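You operate a simulated robot arm through the tools that you are given. There is no shell and no other tool. Be economical: measure what you need, move in short steps, check, and stop when the job is done.

You are at the controls of a simulated two-armed robot. One attempt, no reset.

JOB
Carry the strip that the card names across, clip it and test it at its rating.
Fine: both hands; the strip tester must show a pass; the range dial ends off.

It is judged by the outcome, as a careful person would: the job done as asked, and still so three seconds after it is handed in. It fails if anything else is knocked over, pushed out of place, dropped, spilled or broken.

ROBOT AND FRAMES
Two 6-joint arms with two-finger parallel grippers on one trunk, on a base that drives. Base frame: it is fixed to the floor where the robot stands at the start and does not move with it; the origin is under the middle of the robot, x ahead of it, y to its left, z up; the surface under the hand at the start is at about z = 740. Units: mm, degrees, N and s.
The left shoulder is at the start at [280, 185, 1130], the right one opposite. With the tool pointing down near the work surface each hand reaches from about 440 to 900 mm from the robot's upright axis, wherever it stands, measured 20 degrees to its own side. Places, roughly: range dial [-1300, 300, 800]; strip clip [-1300, 100, 800]; strip seat on the fitting stand [-1200, 100, 700]; strip test button [-1300, 0, 800]; strip tester [-1400, 100, 900]. Payload 1.57 kg a hand.
Tool frame (each hand has its own): the origin (TCP) lies between the finger pads and is the grasp point; the fingertips stand 30 mm ahead of it; z points along the fingers, y is the line along which they close. The gripper opens to 80 mm. The fingers are 17 mm wide and 12 mm thick; the gripper's body (40 by 82 mm) begins 80 mm behind the TCP.
Orientation is that of the tool frame in the base frame, as a unit quaternion [x, y, z, w]. With the fingers straight down and closing along the base's y, the tool's x points along the base's -x, its y along +y and its z along -z.

CONTROLS
- The arms move only by the tool arm_command. It takes "left_series", "right_series" or both (then of equal length, played together; a hand with none holds still); each is a list of rows, each a list of 7 numbers: the shift along the tool's x, y, z in mm, then the turn, a rotation vector about the tool's x, y, z in degrees, then the finger opening in mm, from 0 to 80. In form: [[tx, ty, tz, ax, ay, az, hand], ...]. A call has 1 to 12 rows; each row shifts and turns the commanded pose from where the row before left it, along the tool's axes as they then stand. Each row takes 0.2 s and may step no farther than 50 mm and 8.6 degrees from the row before; otherwise, or with a gripper value out of range, the whole call is refused. Where a pose cannot be reached the arm comes as near as it can. A force on the tool above 40 N (or 10 N above the force at the start of the call, whichever is more), or a blocked arm, ends the call early, and 0.2 s more pass. The fingers move at their own pace (about 153 mm/s each) and stop on an object; they squeeze with about 33 N. The grip force told is the motor's: it shows also when the fingers shut on nothing. Time passes only in rows, and 0.2 s behind the last, so rows that do not move let the fingers close. The reply holds the time, the measured pose of the TCP, the force on the tool along the base axes, the opening and the grip force, in the units named above and with some noise, with the torque about the TCP (base axes, N m) and any sound that the robot's microphone picked up.
- Cameras (640 x 400 px; columns grow to the right, rows downward): "scene" is now at [235.8, 32.1, 1571.6]; the picture's right is [0.39, -0.92, 0.00], its down [-0.67, -0.28, -0.69] and it looks along [0.64, 0.27, -0.72] (base axes); focal length 239 px, centre (320, 200). "left" rides on the left gripper at [72, 7, -122] in its tool frame; the picture's right is [-0.09, 1.00, 0.00], its down [-0.84, -0.08, -0.54] and it looks along [-0.54, -0.05, 0.84] (tool axes); focal length 238 px, centre (320, 200). "right" rides on the right gripper at [72, -7, -122] in its tool frame; the picture's right is [0.09, 1.00, 0.00], its down [-0.84, 0.08, -0.54] and it looks along [-0.54, 0.05, 0.84] (tool axes); focal length 238 px, centre (320, 200). There is no depth. A picture from a camera that has moved, and an enlarged one, comes with that camera's place and axes in the base frame and with its lens.
- snapshot(camera): a new picture of that camera. No time passes.
- lift_body(by): slides the trunk up (or, below 0, down) by that many mm; the arms and the scene camera ride with it, the base frame stays. It gives what a move gives, with no picture.
- steer(legs): drives the robot by 1 to 6 legs, each [ahead, turn to the left] in mm and degrees, along the robot's own axes; the way and the turn of a leg run together, so that a leg with both is an arc; at most 1500 mm and 180 degrees a leg. The arms and the cameras ride along, it lands a little off, and it stops where it bumps. It gives what a move gives.
- aim_head(pan, tilt): turns the head with the scene camera to pan (to the left, within 86 degrees either way) and tilt (down, from -29 to 69), counted from straight ahead of the robot. It gives what a move gives.
- inspect(camera, box): a new picture of the part [left, top, right, bottom] of that camera's present view, enlarged. No time passes.
- close_job(): hands the job in; it is judged then, once.

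Go step by step. Nothing tells you exact positions but the pictures and the camera data: compare them with the known pose of the tool, close in by small moves and look again before you grip or let go. The budget is 120 turns and 88 pictures, counting those below and the enlarged ones. Unless the task says otherwise, let go and move clear before handing in, and close with one line.

The tools are called as name(argument=value, ...) on one line, values as JSON. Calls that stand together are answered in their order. arm_command: Moves the arms, as the interface text tells. Its arguments: {"type":"object","properties":{"left_series":{"type":"array"},"right_series":{"type":"array"}},"required":[]} The other tools are called the same way: lift_body (by) slides the trunk up or down; steer (legs) drives the base; aim_head (pan, tilt) turns the head that bears the scene camera; snapshot (camera) takes a picture; inspect (camera, box) takes an enlarged picture of a part of a camera's view; close_job () hands the job in.

At the start:

```text
time_s: 0.0
left_eef_pos: [491.6, 361.8, 1370.7]
left_ee_rot: [0.0, 1.0, -0.001, 0.0]
left_wrist_force: [-0.8, -0.7, -0.9]
left_torque: [0.03, 0.0, -0.02]
left_width: 80.1
left_finger_force: 0.0
right_eef_pos: [597.3, -116.3, 1265.7]
right_ee_rot: [0.001, 1.0, 0.001, 0.0]
right_wrist_force: [-0.2, -0.9, -0.3]
right_torque: [-0.04, -0.03, 0.01]
right_width: 80.0
right_finger_force: 0.1
trunk travel left (down, up): [-825.0, 165.0]
robot x, y, heading: [-0.9, -1.0, -0.1]
head pan, tilt: [22.7, 46.3]
```

scene: 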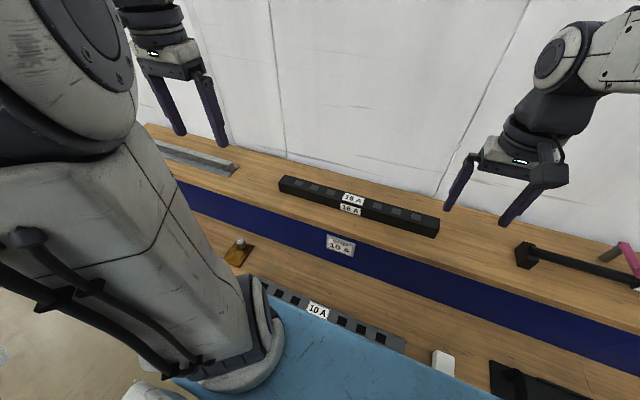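
right: 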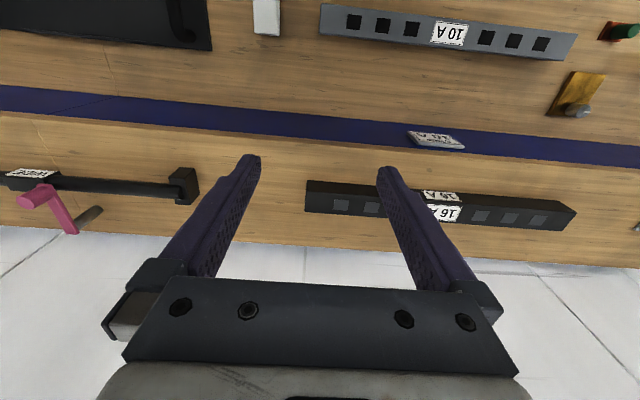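
left: 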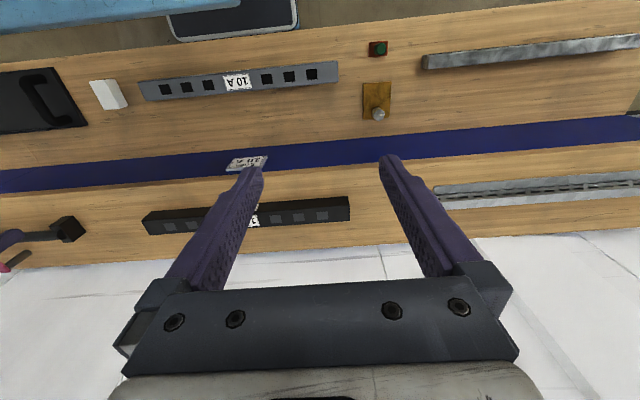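

I see a grey strip marked 10 A on the bench, a black strip on a raised shelf with labels, and a card between them. I enlarge the card and strip labels first.

inspect(camera="scene", box=[270, 160, 450, 272])

inspect(camera="right", box=[300, 0, 640, 240])

```text
3.56 times, centred on (360, 216) of scene
camera zoom: at [235.8, 32.1, 1571.6], right [0.39, -0.92, 0.0], down [-0.67, -0.28, -0.69], along [0.64, 0.27, -0.72], focal length 850 px, centre (178, 143)
```

zoom: 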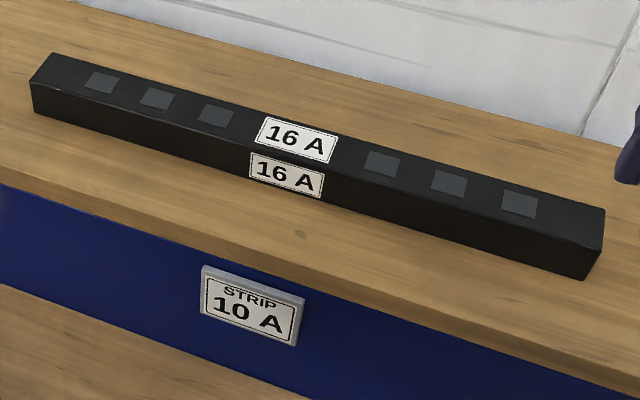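

```text
1.67 times, centred on (470, 120) of right
camera zoom: at [524.9, -123.8, 1388.6], right [-0.09, 1.0, 0.0], down [0.84, 0.08, 0.54], along [0.54, 0.05, -0.84], focal length 397 px, centre (70, 333)
```

zoom: 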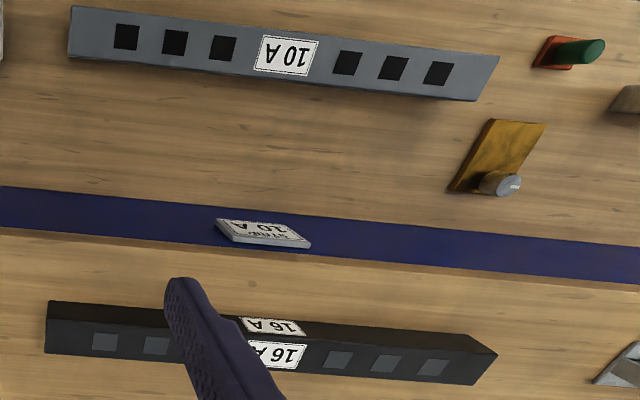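

The card names the 10 A strip, the grey one, about 560 mm long, lying along y near x 474 with its middle at y 150. I look around to the sides before driving.

aim_head(pan=86, tilt=30)

snapshot(camera="scene")

aim_head(pan=-86, tilt=30)

snapshot(camera="scene")

```text
time_s: 1.3
left_eef_pos: [491.7, 360.6, 1370.9]
left_ee_rot: [0.0, 1.0, 0.001, 0.0]
left_wrist_force: [0.7, 0.4, 0.3]
left_torque: [0.0, 0.02, 0.01]
left_width: 80.2
left_finger_force: 0.1
right_eef_pos: [598.0, -118.3, 1266.1]
right_ee_rot: [0.0, 1.0, 0.0, 0.0]
right_wrist_force: [0.1, 0.0, -0.2]
right_torque: [-0.02, 0.01, 0.01]
right_width: 80.2
right_finger_force: 0.1
trunk travel left (down, up): [-825.0, 165.0]
robot x, y, heading: [-1.5, 0.0, -0.2]
head pan, tilt: [85.9, 30.0]
```

```text
82 pictures are left
camera scene: at [168.3, 91.3, 1596.1], right [1.0, -0.07, 0.0], down [-0.04, -0.5, -0.87], along [0.06, 0.86, -0.5], focal length 239 px, centre (320, 200)
```

scene: 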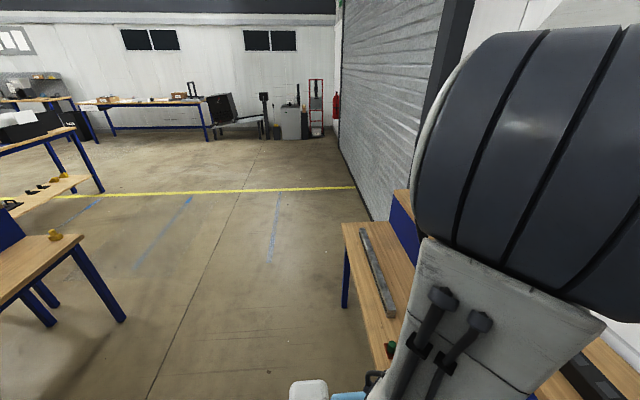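

```text
time_s: 3.9
left_eef_pos: [490.9, 361.1, 1370.0]
left_ee_rot: [0.0, 1.0, 0.0, 0.0]
left_wrist_force: [0.3, -0.2, 0.1]
left_torque: [-0.01, 0.01, 0.02]
left_width: 79.9
left_finger_force: 0.1
right_eef_pos: [597.5, -118.0, 1266.6]
right_ee_rot: [0.0, 1.0, 0.0, 0.0]
right_wrist_force: [-0.1, -0.3, 0.1]
right_torque: [-0.02, 0.02, 0.03]
right_width: 79.9
right_finger_force: 0.1
trunk travel left (down, up): [-825.0, 165.0]
robot x, y, heading: [-2.7, 2.4, -0.1]
head pan, tilt: [-85.9, 30.0]
```

```text
81 pictures are left
camera scene: at [168.2, -89.1, 1596.1], right [-1.0, -0.07, 0.0], down [-0.04, 0.5, -0.87], along [0.06, -0.86, -0.5], focal length 239 px, centre (320, 200)
```

scene: 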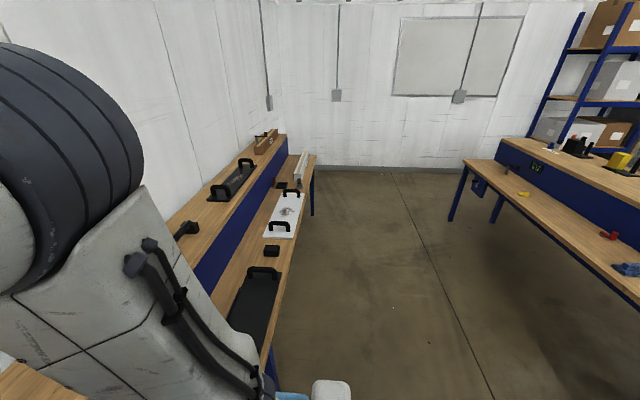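

The aisle is clear and another bench stands behind, its edge near x −1090. I shift sideways to line up with the strip, backing off, and turn to look at the fitting stand.

steer(legs=[[0, -30], [-300, 0], [0, 30], [0, 180]])

aim_head(pan=0, tilt=38)

snapshot(camera="scene")

```text
time_s: 16.3
left_eef_pos: [-744.0, -220.1, 1369.7]
left_ee_rot: [1.0, 0.009, 0.0, 0.0]
left_wrist_force: [0.1, -0.3, 0.4]
left_torque: [-0.02, -0.02, -0.01]
left_width: 79.8
left_finger_force: 0.1
right_eef_pos: [-860.2, 257.6, 1266.2]
right_ee_rot: [1.0, 0.009, 0.0, 0.0]
right_wrist_force: [-0.1, 1.2, -0.2]
right_torque: [0.03, -0.01, -0.02]
right_width: 79.9
right_finger_force: 0.1
trunk travel left (down, up): [-825.0, 165.0]
robot x, y, heading: [-262.5, 148.4, -178.9]
head pan, tilt: [-85.9, 30.0]
```

```text
time_s: 17.9
left_eef_pos: [-743.0, -219.7, 1371.1]
left_ee_rot: [1.0, 0.009, 0.001, -0.001]
left_wrist_force: [0.3, -0.7, -1.0]
left_torque: [0.03, 0.01, -0.01]
left_width: 80.3
left_finger_force: 0.0
right_eef_pos: [-859.5, 256.5, 1266.6]
right_ee_rot: [1.0, 0.009, 0.0, -0.001]
right_wrist_force: [0.2, -0.4, 0.6]
right_torque: [0.01, 0.03, 0.02]
right_width: 79.9
right_finger_force: 0.0
trunk travel left (down, up): [-825.0, 165.0]
robot x, y, heading: [-256.1, 145.2, -178.6]
head pan, tilt: [0.0, 38.0]
```

```text
80 pictures are left
camera scene: at [-504.5, 144.7, 1583.8], right [-0.02, 1.0, 0.0], down [0.62, 0.01, -0.79], along [-0.79, -0.01, -0.62], focal length 239 px, centre (320, 200)
```

scene: 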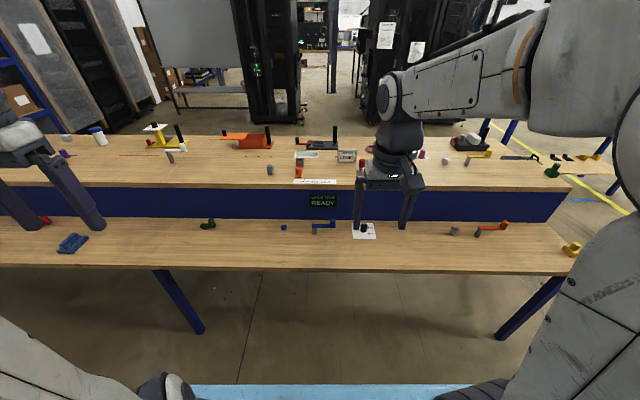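

I see the fitting bench with a READY display, a clip-like blue part, a dial on a white plate and a blue button. I enlarge it.

inspect(camera="scene", box=[180, 130, 420, 280])

snapshot(camera="right")

snapshot(camera="left")

```text
2.67 times, centred on (300, 205) of scene
camera zoom: at [-504.5, 144.7, 1583.8], right [-0.02, 1.0, 0.0], down [0.62, 0.01, -0.79], along [-0.79, -0.01, -0.62], focal length 638 px, centre (373, 187)
```

zoom: 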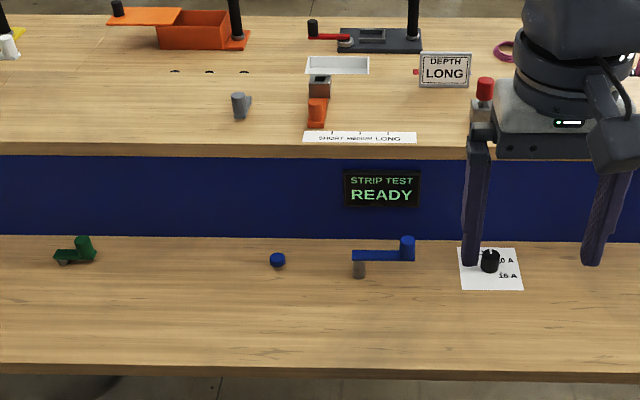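

```text
78 pictures are left
camera right: at [-788.4, 265.0, 1388.7], right [0.11, -0.99, 0.0], down [-0.84, -0.09, 0.54], along [-0.54, -0.06, -0.84], focal length 238 px, centre (320, 200)
```

right: 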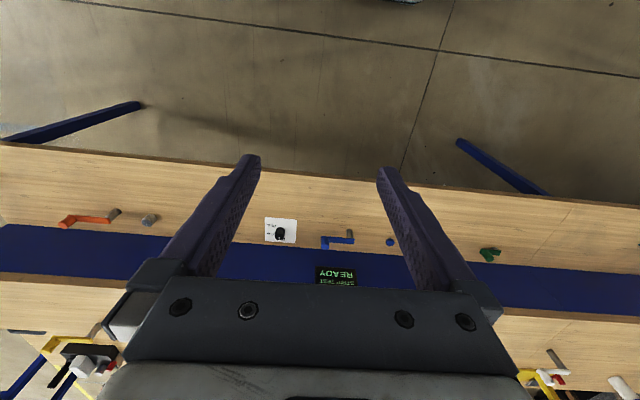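

```text
77 pictures are left
camera left: at [-670.9, -224.2, 1493.3], right [-0.07, -1.0, 0.0], down [-0.84, 0.06, 0.54], along [-0.54, 0.04, -0.84], focal length 238 px, centre (320, 200)
```

left: 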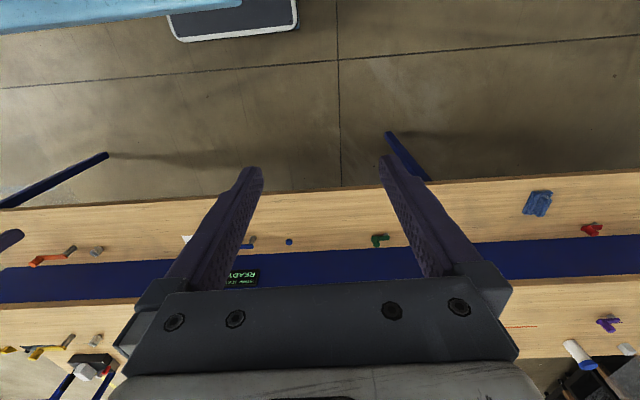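

Dial near (−1327, 343), clip pivot near (−1338, 107), button near (−1353, −43). The seat is not obvious yet, so I enlarge more.

inspect(camera="scene", box=[260, 205, 390, 285])

inspect(camera="right", box=[240, 150, 420, 262])

```text
4.92 times, centred on (325, 245) of scene
camera zoom: at [-504.5, 144.7, 1583.8], right [-0.02, 1.0, 0.0], down [0.62, 0.01, -0.79], along [-0.79, -0.01, -0.62], focal length 1177 px, centre (295, -22)
```

zoom: 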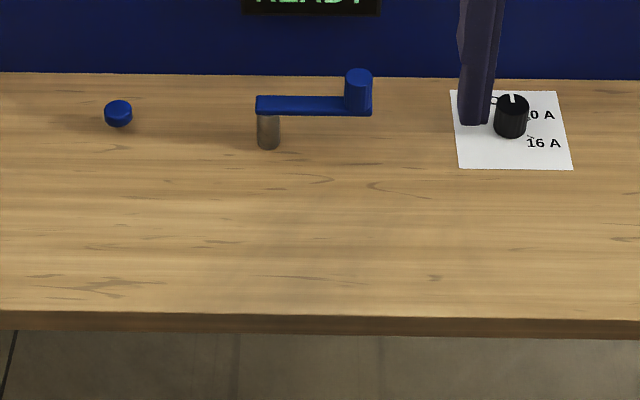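

```text
3.56 times, centred on (330, 206) of right
camera zoom: at [-788.4, 265.0, 1388.7], right [0.11, -0.99, 0.0], down [-0.84, -0.09, 0.54], along [-0.54, -0.06, -0.84], focal length 848 px, centre (284, 179)
```

zoom: 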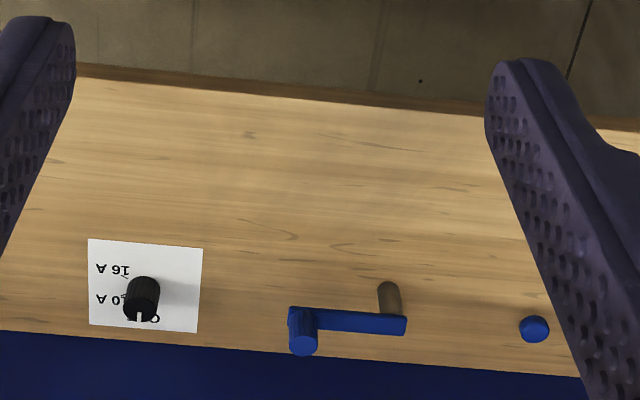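

No marked seat shows from here; the clip lever (pivot about y 107, lever about 90 mm) would swing over a strip lying in front of it. I drive nearer to look with the wrist camera.

steer(legs=[[400, -1.4]])

aim_head(pan=0, tilt=60)

snapshot(camera="scene")

```text
time_s: 20.4
left_eef_pos: [-1151.1, -208.7, 1371.1]
left_ee_rot: [1.0, -0.004, 0.0, 0.001]
left_wrist_force: [0.0, 0.9, -0.2]
left_torque: [0.01, -0.01, 0.02]
left_width: 79.8
left_finger_force: 0.1
right_eef_pos: [-1253.7, 270.2, 1265.1]
right_ee_rot: [1.0, -0.004, 0.0, 0.0]
right_wrist_force: [-0.3, -0.2, 0.1]
right_torque: [-0.02, 0.02, -0.01]
right_width: 79.8
right_finger_force: 0.1
trunk travel left (down, up): [-825.0, 165.0]
robot x, y, heading: [-658.3, 148.4, 179.8]
head pan, tilt: [0.0, 38.0]
```

```text
time_s: 21.3
left_eef_pos: [-1151.8, -209.0, 1371.6]
left_ee_rot: [1.0, -0.005, 0.0, 0.0]
left_wrist_force: [0.0, -0.2, 0.0]
left_torque: [0.0, 0.0, 0.0]
left_width: 80.1
left_finger_force: 0.0
right_eef_pos: [-1255.0, 269.5, 1265.6]
right_ee_rot: [1.0, -0.004, 0.0, 0.0]
right_wrist_force: [0.4, 0.2, 0.4]
right_torque: [0.04, 0.01, -0.02]
right_width: 79.9
right_finger_force: 0.0
trunk travel left (down, up): [-825.0, 165.0]
robot x, y, heading: [-656.5, 147.8, 179.5]
head pan, tilt: [0.0, 60.0]
```

```text
74 pictures are left
camera scene: at [-883.0, 148.7, 1554.1], right [0.01, 1.0, 0.0], down [0.87, -0.01, -0.5], along [-0.5, 0.0, -0.87], focal length 239 px, centre (320, 200)
```

scene: 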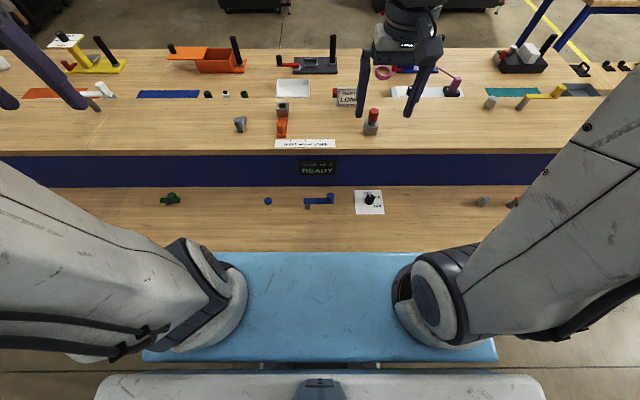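

inspect(camera="scene", box=[225, 150, 415, 270])

snapshot(camera="right")

```text
3.33 times, centred on (320, 210) of scene
camera zoom: at [-883.0, 148.7, 1554.1], right [0.01, 1.0, 0.0], down [0.87, -0.01, -0.5], along [-0.5, 0.0, -0.87], focal length 797 px, centre (320, 167)
```

zoom: 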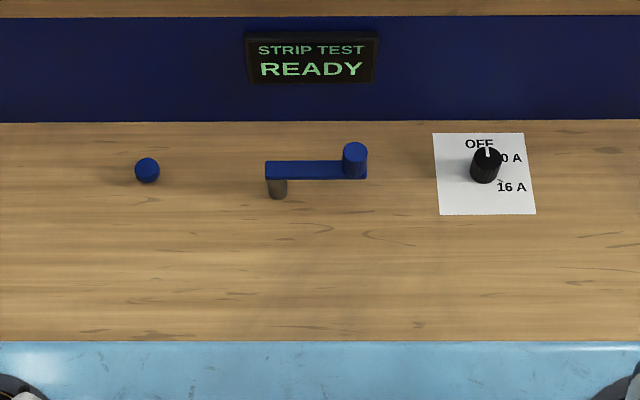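

```text
72 pictures are left
camera right: at [-1183.2, 276.6, 1388.7], right [0.08, -1.0, 0.0], down [-0.84, -0.07, 0.54], along [-0.54, -0.05, -0.84], focal length 238 px, centre (320, 200)
```

right: 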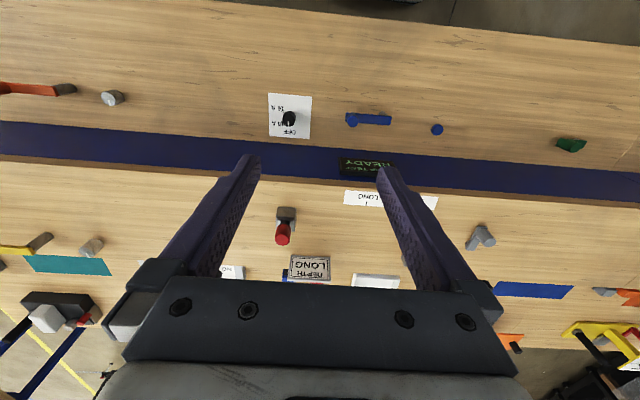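

The seat seems to be the bare bench just in front of the clip (roughly x −1245, y 100); dial OFF points away from me, 10 A and 16 A follow clockwise. I go back to the strip now.

steer(legs=[[-350, 0], [0, -179.5], [250, 0]])

snapshot(camera="scene")

```text
time_s: 32.2
left_eef_pos: [420.7, 523.1, 1370.4]
left_ee_rot: [-0.014, 1.0, 0.0, 0.0]
left_wrist_force: [0.7, 0.0, -0.1]
left_torque: [-0.05, -0.01, 0.02]
left_width: 80.1
left_finger_force: 0.0
right_eef_pos: [542.4, 47.1, 1266.9]
right_ee_rot: [-0.015, 1.0, 0.0, 0.0]
right_wrist_force: [-0.1, -0.3, 0.6]
right_torque: [0.01, 0.02, 0.0]
right_width: 80.0
right_finger_force: 0.1
trunk travel left (down, up): [-825.0, 165.0]
robot x, y, heading: [-57.2, 150.2, 1.6]
head pan, tilt: [0.0, 60.0]
```

```text
71 pictures are left
camera scene: at [169.7, 157.4, 1554.1], right [0.03, -1.0, 0.0], down [-0.87, -0.02, -0.5], along [0.5, 0.01, -0.87], focal length 239 px, centre (320, 200)
```

scene: 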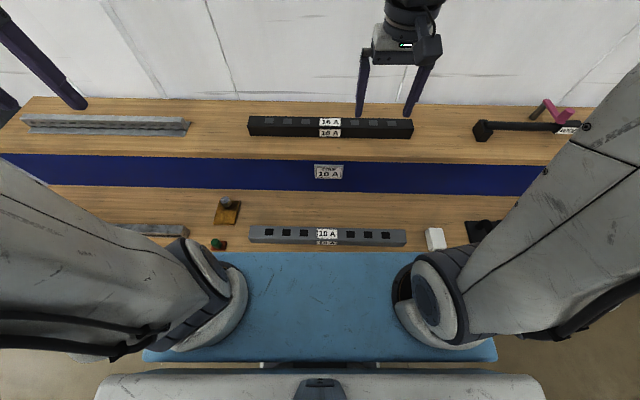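

inspect(camera="scene", box=[225, 185, 457, 330])

```text
2.76 times, centred on (341, 258) of scene
camera zoom: at [169.7, 157.4, 1554.1], right [0.03, -1.0, 0.0], down [-0.87, -0.02, -0.5], along [0.5, 0.01, -0.87], focal length 660 px, centre (262, 41)
```

zoom: 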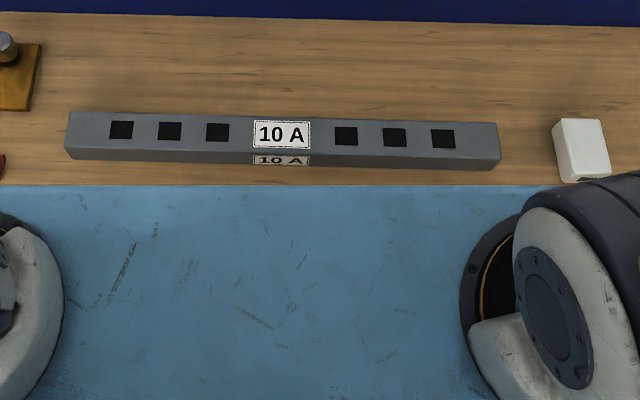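

The grey strip spans x 456–503, y −135 to 408, top about z 780. I turn both hands to close along x, lowering a bit.

arm_command(left_series=[[0, 0, 15, 0, 0, 8.33, 80], [0, 0, 15, 0, 0, 8.33, 80], [0, 0, 15, 0, 0, 8.33, 80], [0, 0, 15, 0, 0, 8.33, 80], [0, 0, 15, 0, 0, 8.33, 80], [0, 0, 15, 0, 0, 8.33, 80], [0, 0, 15, 0, 0, 8.33, 80], [0, 0, 15, 0, 0, 8.33, 80], [0, 0, 15, 0, 0, 8.33, 80], [0, 0, 15, 0, 0, 8.33, 80], [0, 0, 15, 0, 0, 8.33, 80], [0, 0, 0, 0, 0, 0, 80]], right_series=[[0, 0, 6, 0, 0, -8.04, 80], [0, 0, 6, 0, 0, -8.04, 80], [0, 0, 6, 0, 0, -8.04, 80], [0, 0, 6, 0, 0, -8.04, 80], [0, 0, 6, 0, 0, -8.04, 80], [0, 0, 6, 0, 0, -8.04, 80], [0, 0, 6, 0, 0, -8.04, 80], [0, 0, 6, 0, 0, -8.04, 80], [0, 0, 6, 0, 0, -8.04, 80], [0, 0, 6, 0, 0, -8.04, 80], [0, 0, 6, 0, 0, -8.04, 80], [0, 0, 0, 0, 0, 0, 80]])

```text
time_s: 34.8
left_eef_pos: [420.1, 522.4, 1206.1]
left_ee_rot: [0.707, 0.707, 0.0, 0.0]
left_wrist_force: [0.0, 0.3, 0.0]
left_torque: [0.02, 0.02, -0.03]
left_width: 80.1
left_finger_force: 0.1
right_eef_pos: [542.1, 47.7, 1199.8]
right_ee_rot: [0.709, -0.705, 0.0, 0.0]
right_wrist_force: [-0.1, 0.2, -0.8]
right_torque: [0.02, -0.01, 0.02]
right_width: 79.9
right_finger_force: 0.0
trunk travel left (down, up): [-825.0, 165.0]
robot x, y, heading: [-61.0, 149.4, 1.7]
head pan, tilt: [0.0, 60.0]
```

arm_command(left_series=[[-39.2, 12, 0, 0, 0, 0, 80], [-39.2, 12, 0, 0, 0, 0, 80], [-39.2, 12, 0, 0, 0, 0, 80], [-39.2, 12, 0, 0, 0, 0, 80], [-39.2, 12, 0, 0, 0, 0, 80], [0, 0, 50, 0, 0, 0, 80], [0, 0, 50, 0, 0, 0, 80], [0, 0, 50, 0, 0, 0, 80], [0, 0, 50, 0, 0, 0, 80], [0, 0, 50, 0, 0, 0, 80], [0, 0, 40, 0, 0, 0, 80]], right_series=[[20, 12.4, 0, 0, 0, 0, 80], [20, 12.4, 0, 0, 0, 0, 80], [20, 12.4, 0, 0, 0, 0, 80], [20, 12.4, 0, 0, 0, 0, 80], [20, 12.4, 0, 0, 0, 0, 80], [0, 0, 50, 0, 0, 0, 80], [0, 0, 50, 0, 0, 0, 80], [0, 0, 50, 0, 0, 0, 80], [0, 0, 50, 0, 0, 0, 80], [0, 0, 50, 0, 0, 0, 80], [0, 0, 34, 0, 0, 0, 80]])

snapshot(camera="left")

snapshot(camera="right")

```text
time_s: 37.2
left_eef_pos: [480.3, 327.5, 916.4]
left_ee_rot: [0.706, 0.708, 0.0, 0.0]
left_wrist_force: [-1.0, -0.4, -0.1]
left_torque: [-0.03, 0.0, 0.0]
left_width: 79.8
left_finger_force: 0.1
right_eef_pos: [482.2, -51.5, 915.4]
right_ee_rot: [0.708, -0.706, 0.0, -0.001]
right_wrist_force: [-0.2, 0.1, -0.3]
right_torque: [0.01, 0.01, -0.04]
right_width: 79.9
right_finger_force: 0.1
trunk travel left (down, up): [-825.0, 165.0]
robot x, y, heading: [-57.3, 146.6, 1.6]
head pan, tilt: [0.0, 60.0]
```

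```text
69 pictures are left
camera left: at [487.5, 400.4, 1038.3], right [1.0, -0.09, 0.0], down [-0.08, -0.84, 0.54], along [-0.05, -0.54, -0.84], focal length 238 px, centre (320, 200)
```

left: 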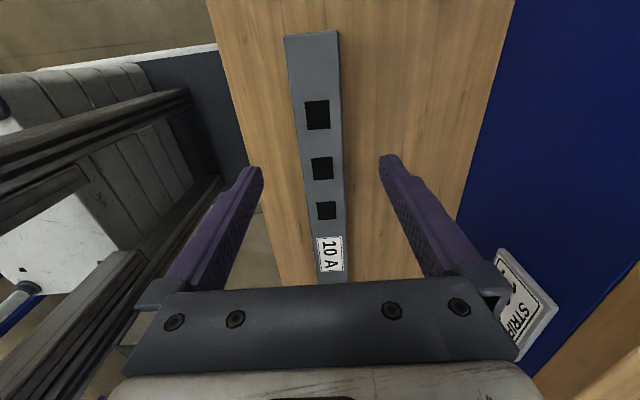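

```text
68 pictures are left
camera right: at [487.9, -122.5, 1038.5], right [-1.0, -0.1, 0.0], down [-0.08, 0.84, 0.54], along [-0.05, 0.54, -0.84], focal length 238 px, centre (320, 200)
```

right: 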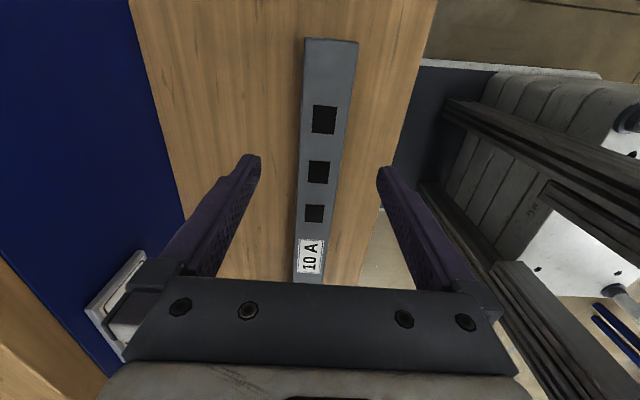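

The strip lies centred between both pairs of fingers (x about 477). I descend to just above the bench and close.

arm_command(left_series=[[0, -3, 40, 0, 0, 0, 80], [0, 0, 40, 0, 0, 0, 80], [0, 0, 40, 0, 0, 0, 80], [0, 0, 21, 0, 0, 0, 80], [0, 0, 0, 0, 0, 0, 80]], right_series=[[0, 5, 40, 0, 0, 0, 80], [0, 0, 40, 0, 0, 0, 80], [0, 0, 40, 0, 0, 0, 80], [0, 0, 20, 0, 0, 0, 80], [0, 0, 0, 0, 0, 0, 80]])

snapshot(camera="left")

snapshot(camera="right")

```text
time_s: 38.4
left_eef_pos: [477.9, 326.8, 773.7]
left_ee_rot: [0.706, 0.708, 0.001, 0.0]
left_wrist_force: [0.4, 0.0, -0.1]
left_torque: [0.02, 0.02, -0.02]
left_width: 80.2
left_finger_force: 0.1
right_eef_pos: [477.6, -51.4, 776.5]
right_ee_rot: [0.708, -0.706, 0.0, 0.0]
right_wrist_force: [0.0, 0.2, -0.3]
right_torque: [-0.02, -0.03, -0.02]
right_width: 79.9
right_finger_force: 0.0
trunk travel left (down, up): [-825.0, 165.0]
robot x, y, heading: [-57.8, 149.5, 1.6]
head pan, tilt: [0.0, 60.0]
```

```text
67 pictures are left
camera left: at [485.4, 399.4, 896.8], right [1.0, -0.09, 0.0], down [-0.08, -0.84, 0.54], along [-0.05, -0.54, -0.84], focal length 238 px, centre (320, 200)
```

left: 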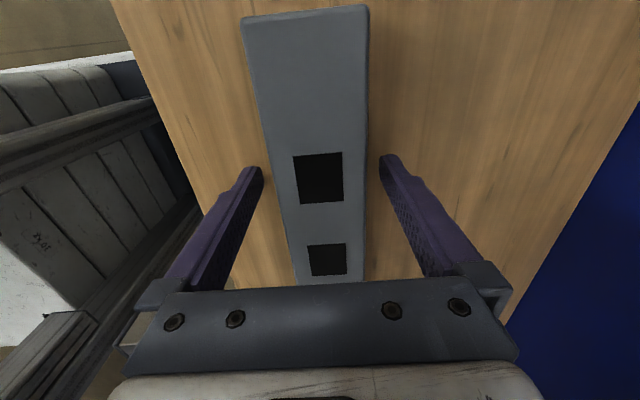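

```text
66 pictures are left
camera right: at [483.0, -123.3, 898.6], right [-1.0, -0.1, 0.0], down [-0.08, 0.84, 0.54], along [-0.05, 0.54, -0.84], focal length 238 px, centre (320, 200)
```

right: 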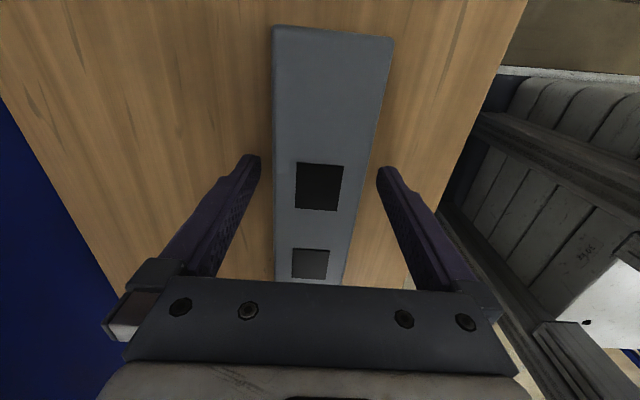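

arm_command(left_series=[[0, 0, 0, 0, 0, 0, 40], [0, 0, 0, 0, 0, 0, 20], [0, 0, 0, 0, 0, 0, 20]], right_series=[[0, 0, 0, 0, 0, 0, 40], [0, 0, 0, 0, 0, 0, 20], [0, 0, 0, 0, 0, 0, 20]])

```text
time_s: 39.2
left_eef_pos: [477.7, 326.4, 774.4]
left_ee_rot: [0.707, 0.707, 0.0, 0.0]
left_wrist_force: [-0.3, 1.1, 0.5]
left_torque: [-0.15, -0.31, -0.29]
left_width: 49.9
left_finger_force: 33.5
right_eef_pos: [478.1, -51.8, 776.7]
right_ee_rot: [0.708, -0.707, 0.0, 0.0]
right_wrist_force: [2.5, -2.2, -0.5]
right_torque: [-0.04, 0.12, -0.17]
right_width: 50.2
right_finger_force: 33.2
trunk travel left (down, up): [-825.0, 165.0]
robot x, y, heading: [-61.0, 149.7, 1.5]
head pan, tilt: [0.0, 60.0]
```

Both hands grip a 50 mm wide strip. I lift it together.

arm_command(left_series=[[0, 0, -10, 0, 0, 0, 20], [0, 0, -20, 0, 0, 0, 20], [0, 0, -30, 0, 0, 0, 20], [0, 0, -30, 0, 0, 0, 20], [0, 0, -30, 0, 0, 0, 20], [0, 0, -30, 0, 0, 0, 20], [0, 0, -20, 0, 0, 0, 20]], right_series=[[0, 0, -10, 0, 0, 0, 20], [0, 0, -20, 0, 0, 0, 20], [0, 0, -30, 0, 0, 0, 20], [0, 0, -30, 0, 0, 0, 20], [0, 0, -30, 0, 0, 0, 20], [0, 0, -30, 0, 0, 0, 20], [0, 0, -20, 0, 0, 0, 20]])

snapshot(camera="scene")

```text
time_s: 40.8
left_eef_pos: [478.5, 328.5, 944.9]
left_ee_rot: [0.706, 0.708, -0.001, -0.001]
left_wrist_force: [-3.9, -25.6, -4.6]
left_torque: [-0.15, 0.01, -0.58]
left_width: 50.2
left_finger_force: 33.3
right_eef_pos: [475.2, -51.2, 947.8]
right_ee_rot: [0.708, -0.706, -0.001, 0.001]
right_wrist_force: [3.0, 25.4, -5.6]
right_torque: [0.01, 0.0, -0.57]
right_width: 49.7
right_finger_force: 33.1
trunk travel left (down, up): [-825.0, 165.0]
robot x, y, heading: [-61.8, 147.6, 1.7]
head pan, tilt: [0.0, 60.0]
```

```text
65 pictures are left
camera scene: at [170.3, 157.4, 1553.9], right [0.03, -1.0, 0.0], down [-0.87, -0.02, -0.5], along [0.5, 0.01, -0.87], focal length 239 px, centre (320, 200)
```

scene: 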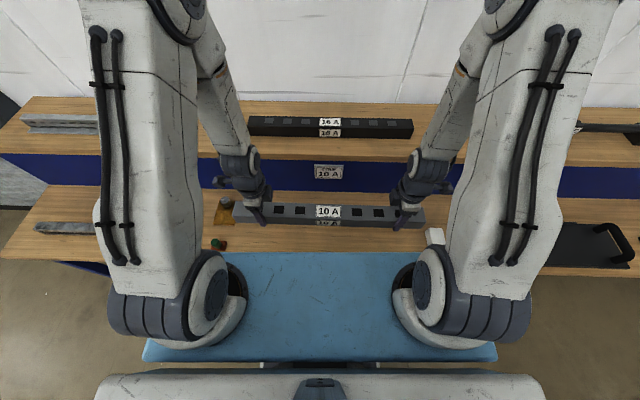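

The strip is up and held level. I ease the axial tension between the hands and then carry it around to the fitting bench.

arm_command(left_series=[[-0.8, 0, 0, 0, 0, 0, 20], [0, 0, 0, 0, 0, 0, 20]], right_series=[[-0.8, 0, 0, 0, 0, 0, 20], [0, 0, 0, 0, 0, 0, 20]])

steer(legs=[[-300, 0], [0, 100], [0, 89.7]])

```text
time_s: 41.4
left_eef_pos: [479.2, 327.9, 945.2]
left_ee_rot: [0.706, 0.709, 0.001, 0.0]
left_wrist_force: [-1.9, 16.6, -5.0]
left_torque: [-0.08, -0.42, -0.75]
left_width: 50.2
left_finger_force: 33.4
right_eef_pos: [477.3, -52.3, 945.9]
right_ee_rot: [0.708, -0.707, 0.0, -0.001]
right_wrist_force: [2.0, -17.1, -4.4]
right_torque: [-0.09, 0.41, -0.23]
right_width: 50.0
right_finger_force: 32.8
trunk travel left (down, up): [-825.0, 165.0]
robot x, y, heading: [-56.0, 151.1, 1.6]
head pan, tilt: [0.0, 60.0]
```

```text
time_s: 51.5
left_eef_pos: [-855.2, -125.8, 944.2]
left_ee_rot: [0.767, -0.642, 0.001, 0.0]
left_wrist_force: [1.1, 6.4, -4.1]
left_torque: [0.09, 0.03, -0.52]
left_width: 50.1
left_finger_force: 33.2
right_eef_pos: [-918.1, 246.3, 945.7]
right_ee_rot: [0.643, 0.766, 0.0, 0.0]
right_wrist_force: [-2.7, -6.4, -4.6]
right_torque: [0.05, -0.03, -0.5]
right_width: 49.9
right_finger_force: 33.2
trunk travel left (down, up): [-825.0, 165.0]
robot x, y, heading: [-355.5, 141.3, -168.5]
head pan, tilt: [0.0, 60.0]
```

steer(legs=[[330, 0], [0, -11.5]])

aim_head(pan=0, tilt=55)

snapshot(camera="scene")

```text
time_s: 54.4
left_eef_pos: [-1221.6, -89.9, 943.4]
left_ee_rot: [-0.699, 0.715, 0.0, 0.001]
left_wrist_force: [3.3, 1.0, -3.5]
left_torque: [0.24, 0.15, -0.63]
left_width: 49.8
left_finger_force: 33.3
right_eef_pos: [-1209.2, 288.0, 944.7]
right_ee_rot: [0.715, 0.7, 0.0, 0.001]
right_wrist_force: [-3.6, -1.6, -4.7]
right_torque: [0.13, -0.16, -0.53]
right_width: 49.9
right_finger_force: 32.7
trunk travel left (down, up): [-825.0, 165.0]
robot x, y, heading: [-677.8, 77.0, -179.8]
head pan, tilt: [0.0, 60.0]
```

```text
time_s: 55.1
left_eef_pos: [-1221.7, -88.8, 945.3]
left_ee_rot: [-0.698, 0.716, -0.001, 0.001]
left_wrist_force: [1.4, 2.0, -3.6]
left_torque: [0.09, 0.26, -0.12]
left_width: 50.0
left_finger_force: 33.7
right_eef_pos: [-1209.2, 287.9, 945.9]
right_ee_rot: [0.715, 0.699, 0.0, 0.001]
right_wrist_force: [-1.0, -1.5, -4.9]
right_torque: [0.06, -0.23, -0.25]
right_width: 49.8
right_finger_force: 33.1
trunk travel left (down, up): [-825.0, 165.0]
robot x, y, heading: [-683.7, 74.4, -179.8]
head pan, tilt: [0.0, 55.0]
```

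```text
64 pictures are left
camera scene: at [-910.7, 74.7, 1560.0], right [0.0, 1.0, 0.0], down [0.82, 0.0, -0.57], along [-0.57, 0.0, -0.82], focal length 239 px, centre (320, 200)
```

scene: 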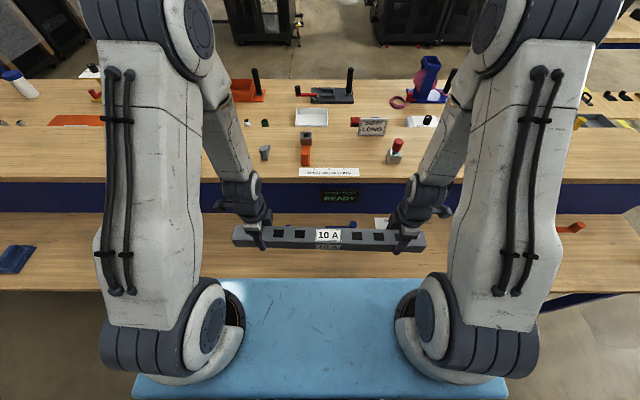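

Strip centre is at about (−1216, 97), turned about 1.6°. I straighten it, shift it to about (−1245, 103) and lower part way.

arm_command(left_series=[[-1.5, 5.8, 0, 0, 0, -0.4, 20], [-1.5, 5.8, 0, 0, 0, -0.4, 20], [-1.5, 5.8, 0, 0, 0, -0.4, 20], [-1.5, 5.8, 0, 0, 0, -0.4, 20], [0, 0, 25, 0, 0, 0, 20], [0, 0, 25, 0, 0, 0, 20], [0, 0, 25, 0, 0, 0, 20], [0, 0, 20, 0, 0, 0, 20], [0, 0, 15, 0, 0, 0, 20], [0, 0, 0, 0, 0, 0, 20]], right_series=[[1.5, -8.9, 0, 0, 0, -0.4, 20], [1.5, -8.9, 0, 0, 0, -0.4, 20], [1.5, -8.9, 0, 0, 0, -0.4, 20], [1.5, -8.9, 0, 0, 0, -0.4, 20], [0, 0, 25, 0, 0, 0, 20], [0, 0, 25, 0, 0, 0, 20], [0, 0, 25, 0, 0, 0, 20], [0, 0, 20, 0, 0, 0, 20], [0, 0, 15, 0, 0, 0, 20], [0, 0, 0, 0, 0, 0, 20]])

inspect(camera="scene", box=[210, 170, 450, 320])

snapshot(camera="right")

snapshot(camera="left")

```text
time_s: 57.3
left_eef_pos: [-1244.4, -82.7, 834.5]
left_ee_rot: [0.709, -0.705, 0.001, 0.0]
left_wrist_force: [1.7, -1.2, -4.0]
left_torque: [0.01, 0.13, -0.18]
left_width: 50.1
left_finger_force: 32.5
right_eef_pos: [-1245.3, 294.6, 834.2]
right_ee_rot: [0.705, 0.709, -0.001, 0.0]
right_wrist_force: [-2.3, 1.6, -4.5]
right_torque: [-0.02, -0.12, -0.29]
right_width: 49.8
right_finger_force: 33.2
trunk travel left (down, up): [-825.0, 165.0]
robot x, y, heading: [-679.6, 69.7, -179.8]
head pan, tilt: [0.0, 55.0]
```

```text
2.67 times, centred on (330, 245) of scene
camera zoom: at [-910.9, 74.7, 1560.0], right [0.0, 1.0, 0.0], down [0.82, 0.0, -0.57], along [-0.57, 0.0, -0.82], focal length 638 px, centre (293, 80)
```

zoom: 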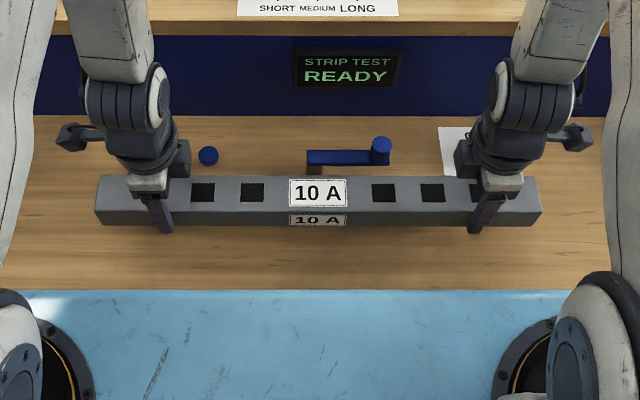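

```text
62 pictures are left
camera right: at [-1252.8, 367.3, 958.0], right [1.0, 0.1, 0.0], down [0.08, -0.84, 0.54], along [0.05, -0.54, -0.84], focal length 238 px, centre (320, 200)
```

right: 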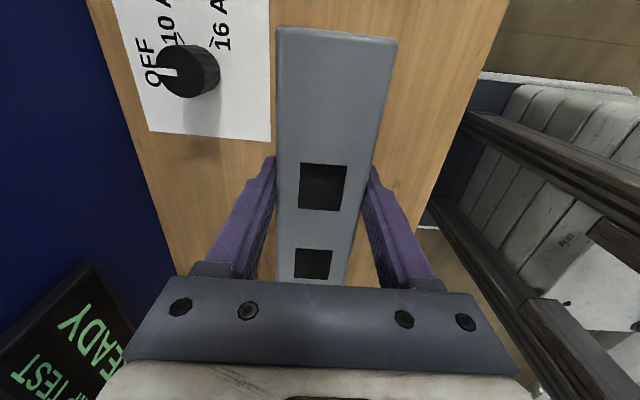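

```text
61 pictures are left
camera left: at [-1250.6, -154.4, 956.7], right [-1.0, 0.09, 0.0], down [0.07, 0.84, 0.54], along [0.05, 0.54, -0.84], focal length 238 px, centre (320, 200)
```

left: 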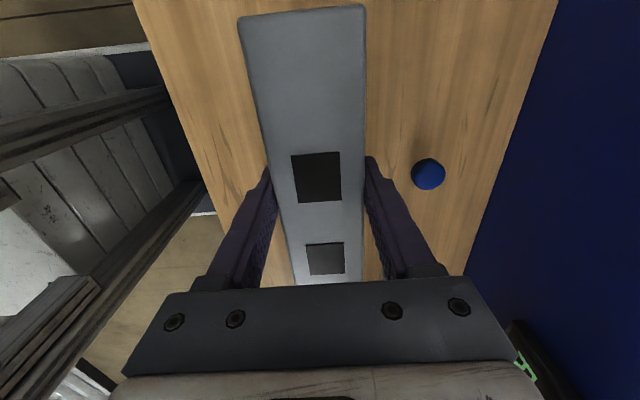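

The strip's middle is at y 105, matching the clip pivot at y 104. I lower to the bench.

arm_command(left_series=[[0, 0, 20, 0, 0, 0, 20], [0, 0, 20, 0, 0, 0, 20], [0, 0, 10, 0, 0, 0, 20], [0, 0, 5, 0, 0, 0, 20], [0, 0, 2, 0, 0, 0, 20], [0, 0, 0, 0, 0, 0, 20]], right_series=[[0, 0, 20, 0, 0, 0, 20], [0, 0, 20, 0, 0, 0, 20], [0, 0, 10, 0, 0, 0, 20], [0, 0, 5, 0, 0, 0, 20], [0, 0, 2, 0, 0, 0, 20], [0, 0, 0, 0, 0, 0, 20]])

inspect(camera="scene", box=[210, 170, 450, 320])

```text
time_s: 58.7
left_eef_pos: [-1245.7, -83.3, 777.6]
left_ee_rot: [0.708, -0.706, 0.0, 0.0]
left_wrist_force: [0.5, 4.9, -1.7]
left_torque: [0.47, -0.24, 0.34]
left_width: 49.7
left_finger_force: 33.4
right_eef_pos: [-1245.5, 293.8, 777.4]
right_ee_rot: [0.705, 0.71, 0.0, 0.0]
right_wrist_force: [-0.1, -5.3, -6.7]
right_torque: [0.6, 0.27, -0.29]
right_width: 50.0
right_finger_force: 33.3
trunk travel left (down, up): [-825.0, 165.0]
robot x, y, heading: [-678.8, 76.4, -180.0]
head pan, tilt: [0.0, 55.0]
```

```text
2.67 times, centred on (330, 245) of scene
camera zoom: at [-910.7, 74.7, 1560.0], right [0.0, 1.0, 0.0], down [0.82, 0.0, -0.57], along [-0.57, 0.0, -0.82], focal length 638 px, centre (293, 80)
```

zoom: 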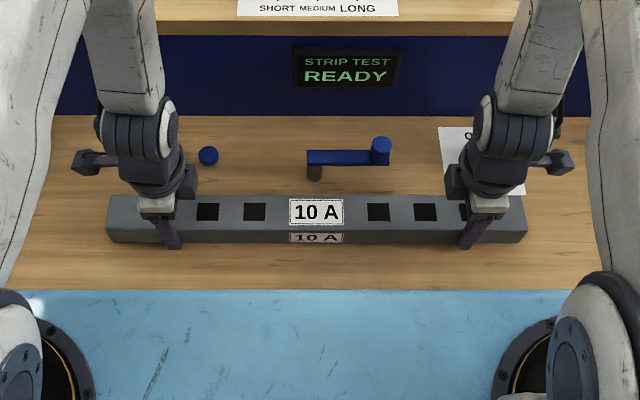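

arm_command(left_series=[[0, 0, 1, 0, 0, 0, 20], [0, 0, 1, 0, 0, 0, 20], [0, 0, 0, 0, 0, 0, 20]], right_series=[[0, 0, 1, 0, 0, 0, 20], [0, 0, 1, 0, 0, 0, 20], [0, 0, 0, 0, 0, 0, 20]])

```text
time_s: 59.5
left_eef_pos: [-1243.6, -82.3, 775.8]
left_ee_rot: [0.708, -0.706, 0.0, 0.0]
left_wrist_force: [0.9, -1.8, -0.3]
left_torque: [0.79, 0.53, -0.3]
left_width: 50.0
left_finger_force: 32.9
right_eef_pos: [-1244.3, 295.7, 777.1]
right_ee_rot: [0.705, 0.709, 0.001, 0.0]
right_wrist_force: [-1.0, 3.2, -9.2]
right_torque: [0.8, -0.54, -0.06]
right_width: 49.9
right_finger_force: 32.8
trunk travel left (down, up): [-825.0, 165.0]
robot x, y, heading: [-682.5, 71.4, -179.7]
head pan, tilt: [0.0, 55.0]
```

arm_command(left_series=[[0, 0, 0.5, 0, 0, 0, 20], [0, 0, 0, 0, 0, 0, 20]], right_series=[[0, 0, 1.5, 0, 0, 0, 20], [0, 0, 0, 0, 0, 0, 20]])

snapshot(camera="right")

```text
time_s: 60.1
left_eef_pos: [-1243.8, -83.4, 776.3]
left_ee_rot: [0.708, -0.706, 0.0, 0.0]
left_wrist_force: [0.0, 3.5, -11.3]
left_torque: [-0.95, 0.3, 0.02]
left_width: 50.1
left_finger_force: 33.1
right_eef_pos: [-1244.8, 295.8, 776.3]
right_ee_rot: [0.705, 0.709, -0.001, -0.001]
right_wrist_force: [0.5, -3.3, 15.1]
right_torque: [-0.87, -0.3, -0.26]
right_width: 49.8
right_finger_force: 33.4
trunk travel left (down, up): [-825.0, 165.0]
robot x, y, heading: [-677.1, 70.8, -179.8]
head pan, tilt: [0.0, 55.0]
```

```text
59 pictures are left
camera right: at [-1252.3, 367.4, 899.1], right [1.0, 0.1, 0.0], down [0.08, -0.84, 0.54], along [0.05, -0.54, -0.84], focal length 238 px, centre (320, 200)
```

right: 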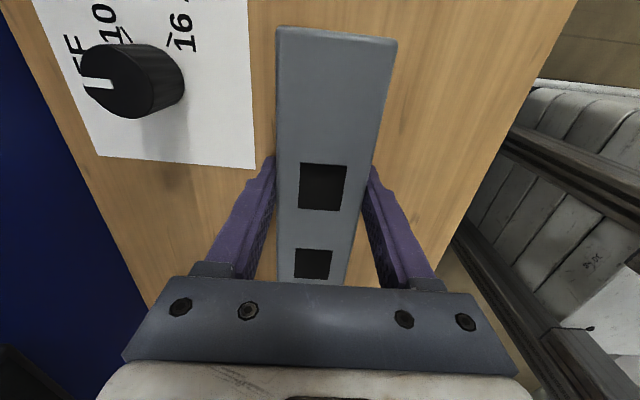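

Contact with the bench is felt. I settle the left end and open both hands gently.

arm_command(left_series=[[0, 0, 0.8, 0, 0, 0, 20], [0, 0, 0, 0, 0, 0, 20], [0, 0, 0, 0, 0, 0, 56], [0, 0, 0, 0, 0, 0, 66], [0, 0, 0, 0, 0, 0, 66]], right_series=[[0, 0, 0, 0, 0, 0, 20], [0, 0, 0, 0, 0, 0, 20], [0, 0, 0, 0, 0, 0, 56], [0, 0, 0, 0, 0, 0, 66], [0, 0, 0, 0, 0, 0, 66]])

inspect(camera="scene", box=[210, 170, 450, 320])

```text
time_s: 61.3
left_eef_pos: [-1243.5, -83.6, 773.7]
left_ee_rot: [0.708, -0.706, 0.0, 0.001]
left_wrist_force: [-0.9, -0.1, 0.4]
left_torque: [0.0, 0.01, -0.01]
left_width: 65.8
left_finger_force: 0.0
right_eef_pos: [-1244.9, 295.0, 775.3]
right_ee_rot: [0.705, 0.709, 0.001, 0.0]
right_wrist_force: [0.0, 0.1, -0.1]
right_torque: [-0.03, -0.01, 0.02]
right_width: 65.8
right_finger_force: 0.0
trunk travel left (down, up): [-825.0, 165.0]
robot x, y, heading: [-680.5, 73.9, -179.6]
head pan, tilt: [0.0, 55.0]
```

```text
2.67 times, centred on (330, 245) of scene
camera zoom: at [-910.4, 74.7, 1560.1], right [0.0, 1.0, 0.0], down [0.82, 0.0, -0.57], along [-0.57, 0.0, -0.82], focal length 638 px, centre (293, 80)
```

zoom: 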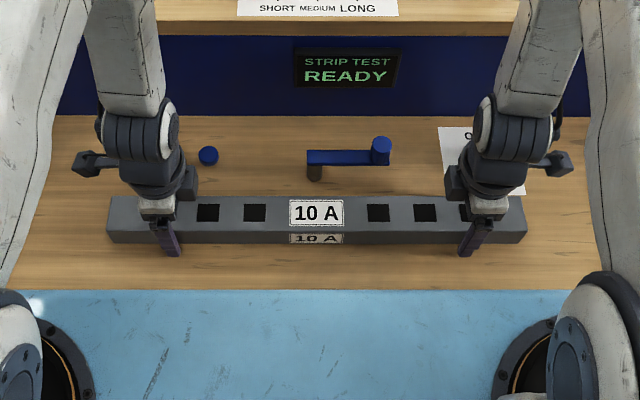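

The strip rests level in place. I raise both hands straight up and look at the clip and dial.

arm_command(left_series=[[0, 0, -30, 0, 0, 0, 66], [0, 0, -40, 0, 0, 0, 66], [0, 0, -40, 0, 0, 0, 66], [0, 0, -40, 0, 0, 0, 66], [0, 0, -40, 0, 0, 0, 66]], right_series=[[0, 0, -30, 0, 0, 0, 66], [0, 0, -40, 0, 0, 0, 66], [0, 0, -40, 0, 0, 0, 66], [0, 0, -40, 0, 0, 0, 66], [0, 0, -40, 0, 0, 0, 66]])

snapshot(camera="right")

snapshot(camera="left")

```text
time_s: 62.5
left_eef_pos: [-1244.1, -82.3, 964.8]
left_ee_rot: [0.709, -0.706, 0.0, 0.0]
left_wrist_force: [-0.5, -0.5, 0.3]
left_torque: [-0.02, -0.04, -0.01]
left_width: 65.9
left_finger_force: 0.0
right_eef_pos: [-1244.3, 294.9, 967.3]
right_ee_rot: [0.705, 0.709, 0.0, 0.0]
right_wrist_force: [-0.9, 0.0, 0.3]
right_torque: [-0.06, 0.0, 0.02]
right_width: 66.2
right_finger_force: 0.0
trunk travel left (down, up): [-825.0, 165.0]
robot x, y, heading: [-678.8, 71.7, -179.8]
head pan, tilt: [0.0, 55.0]
```

```text
57 pictures are left
camera right: at [-1252.2, 366.6, 1088.2], right [1.0, 0.1, 0.0], down [0.08, -0.84, 0.54], along [0.05, -0.54, -0.84], focal length 238 px, centre (320, 200)
```

right: 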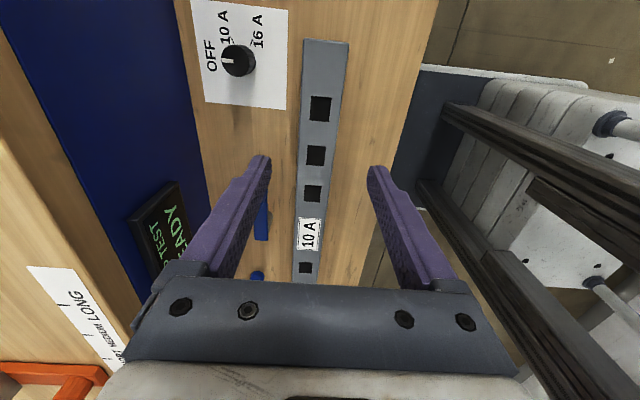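

```text
56 pictures are left
camera left: at [-1249.1, -153.8, 1086.7], right [-1.0, 0.09, 0.0], down [0.07, 0.84, 0.54], along [0.05, 0.54, -0.84], focal length 238 px, centre (320, 200)
```

left: 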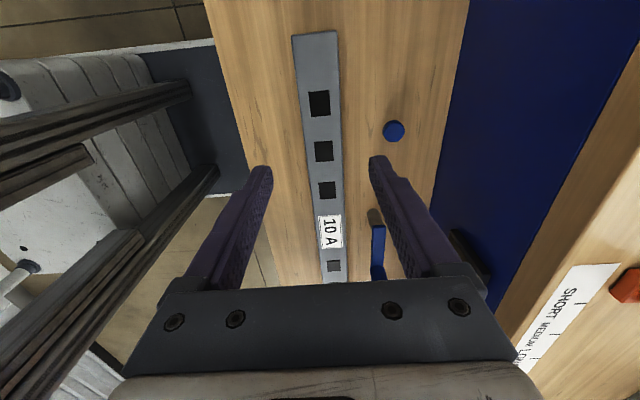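

Button near (−1341, −46). I bring the right hand above the clip's knob to measure it, and move the left hand back out of the way toward its own side.

arm_command(right_series=[[-20, -18, 0, 0, 0, 0, 66], [-20, -18, 0, 0, 0, 0, 66], [-20, -18, 0, 0, 0, 0, 66], [-20, -18, 0, 0, 0, 0, 66], [0, 0, 0, 0, 0, 0, 66]])

snapshot(camera="right")

```text
time_s: 63.7
left_eef_pos: [-1243.4, -82.4, 963.7]
left_ee_rot: [0.709, -0.706, 0.0, 0.0]
left_wrist_force: [-0.3, 0.0, -0.3]
left_torque: [0.0, -0.01, 0.01]
left_width: 65.9
left_finger_force: 0.0
right_eef_pos: [-1316.3, 213.2, 967.1]
right_ee_rot: [0.705, 0.709, 0.001, 0.0]
right_wrist_force: [-0.2, 0.3, 0.1]
right_torque: [-0.01, 0.0, 0.0]
right_width: 66.0
right_finger_force: 0.0
trunk travel left (down, up): [-825.0, 165.0]
robot x, y, heading: [-682.2, 73.8, -179.7]
head pan, tilt: [0.0, 55.0]
```

```text
55 pictures are left
camera right: at [-1323.8, 285.9, 1088.4], right [1.0, 0.1, 0.0], down [0.08, -0.84, 0.54], along [0.05, -0.54, -0.84], focal length 238 px, centre (320, 200)
```

right: 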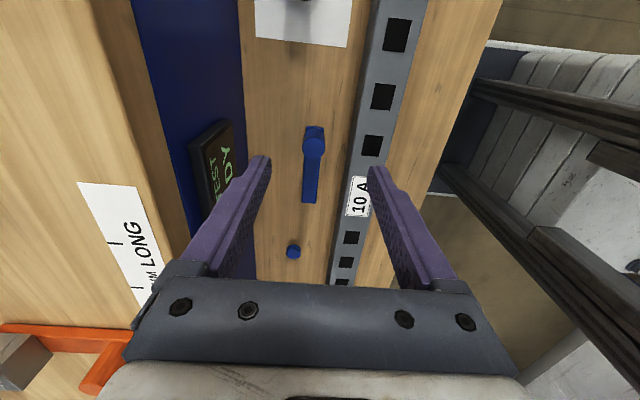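

inspect(camera="right", box=[250, 90, 410, 190])

```text
4.00 times, centred on (330, 140) of right
camera zoom: at [-1323.8, 285.9, 1088.4], right [1.0, 0.1, 0.0], down [0.08, -0.84, 0.54], along [0.05, -0.54, -0.84], focal length 953 px, centre (280, 440)
```

zoom: 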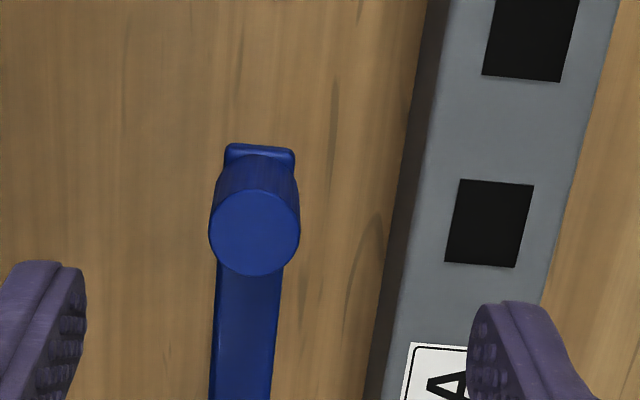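

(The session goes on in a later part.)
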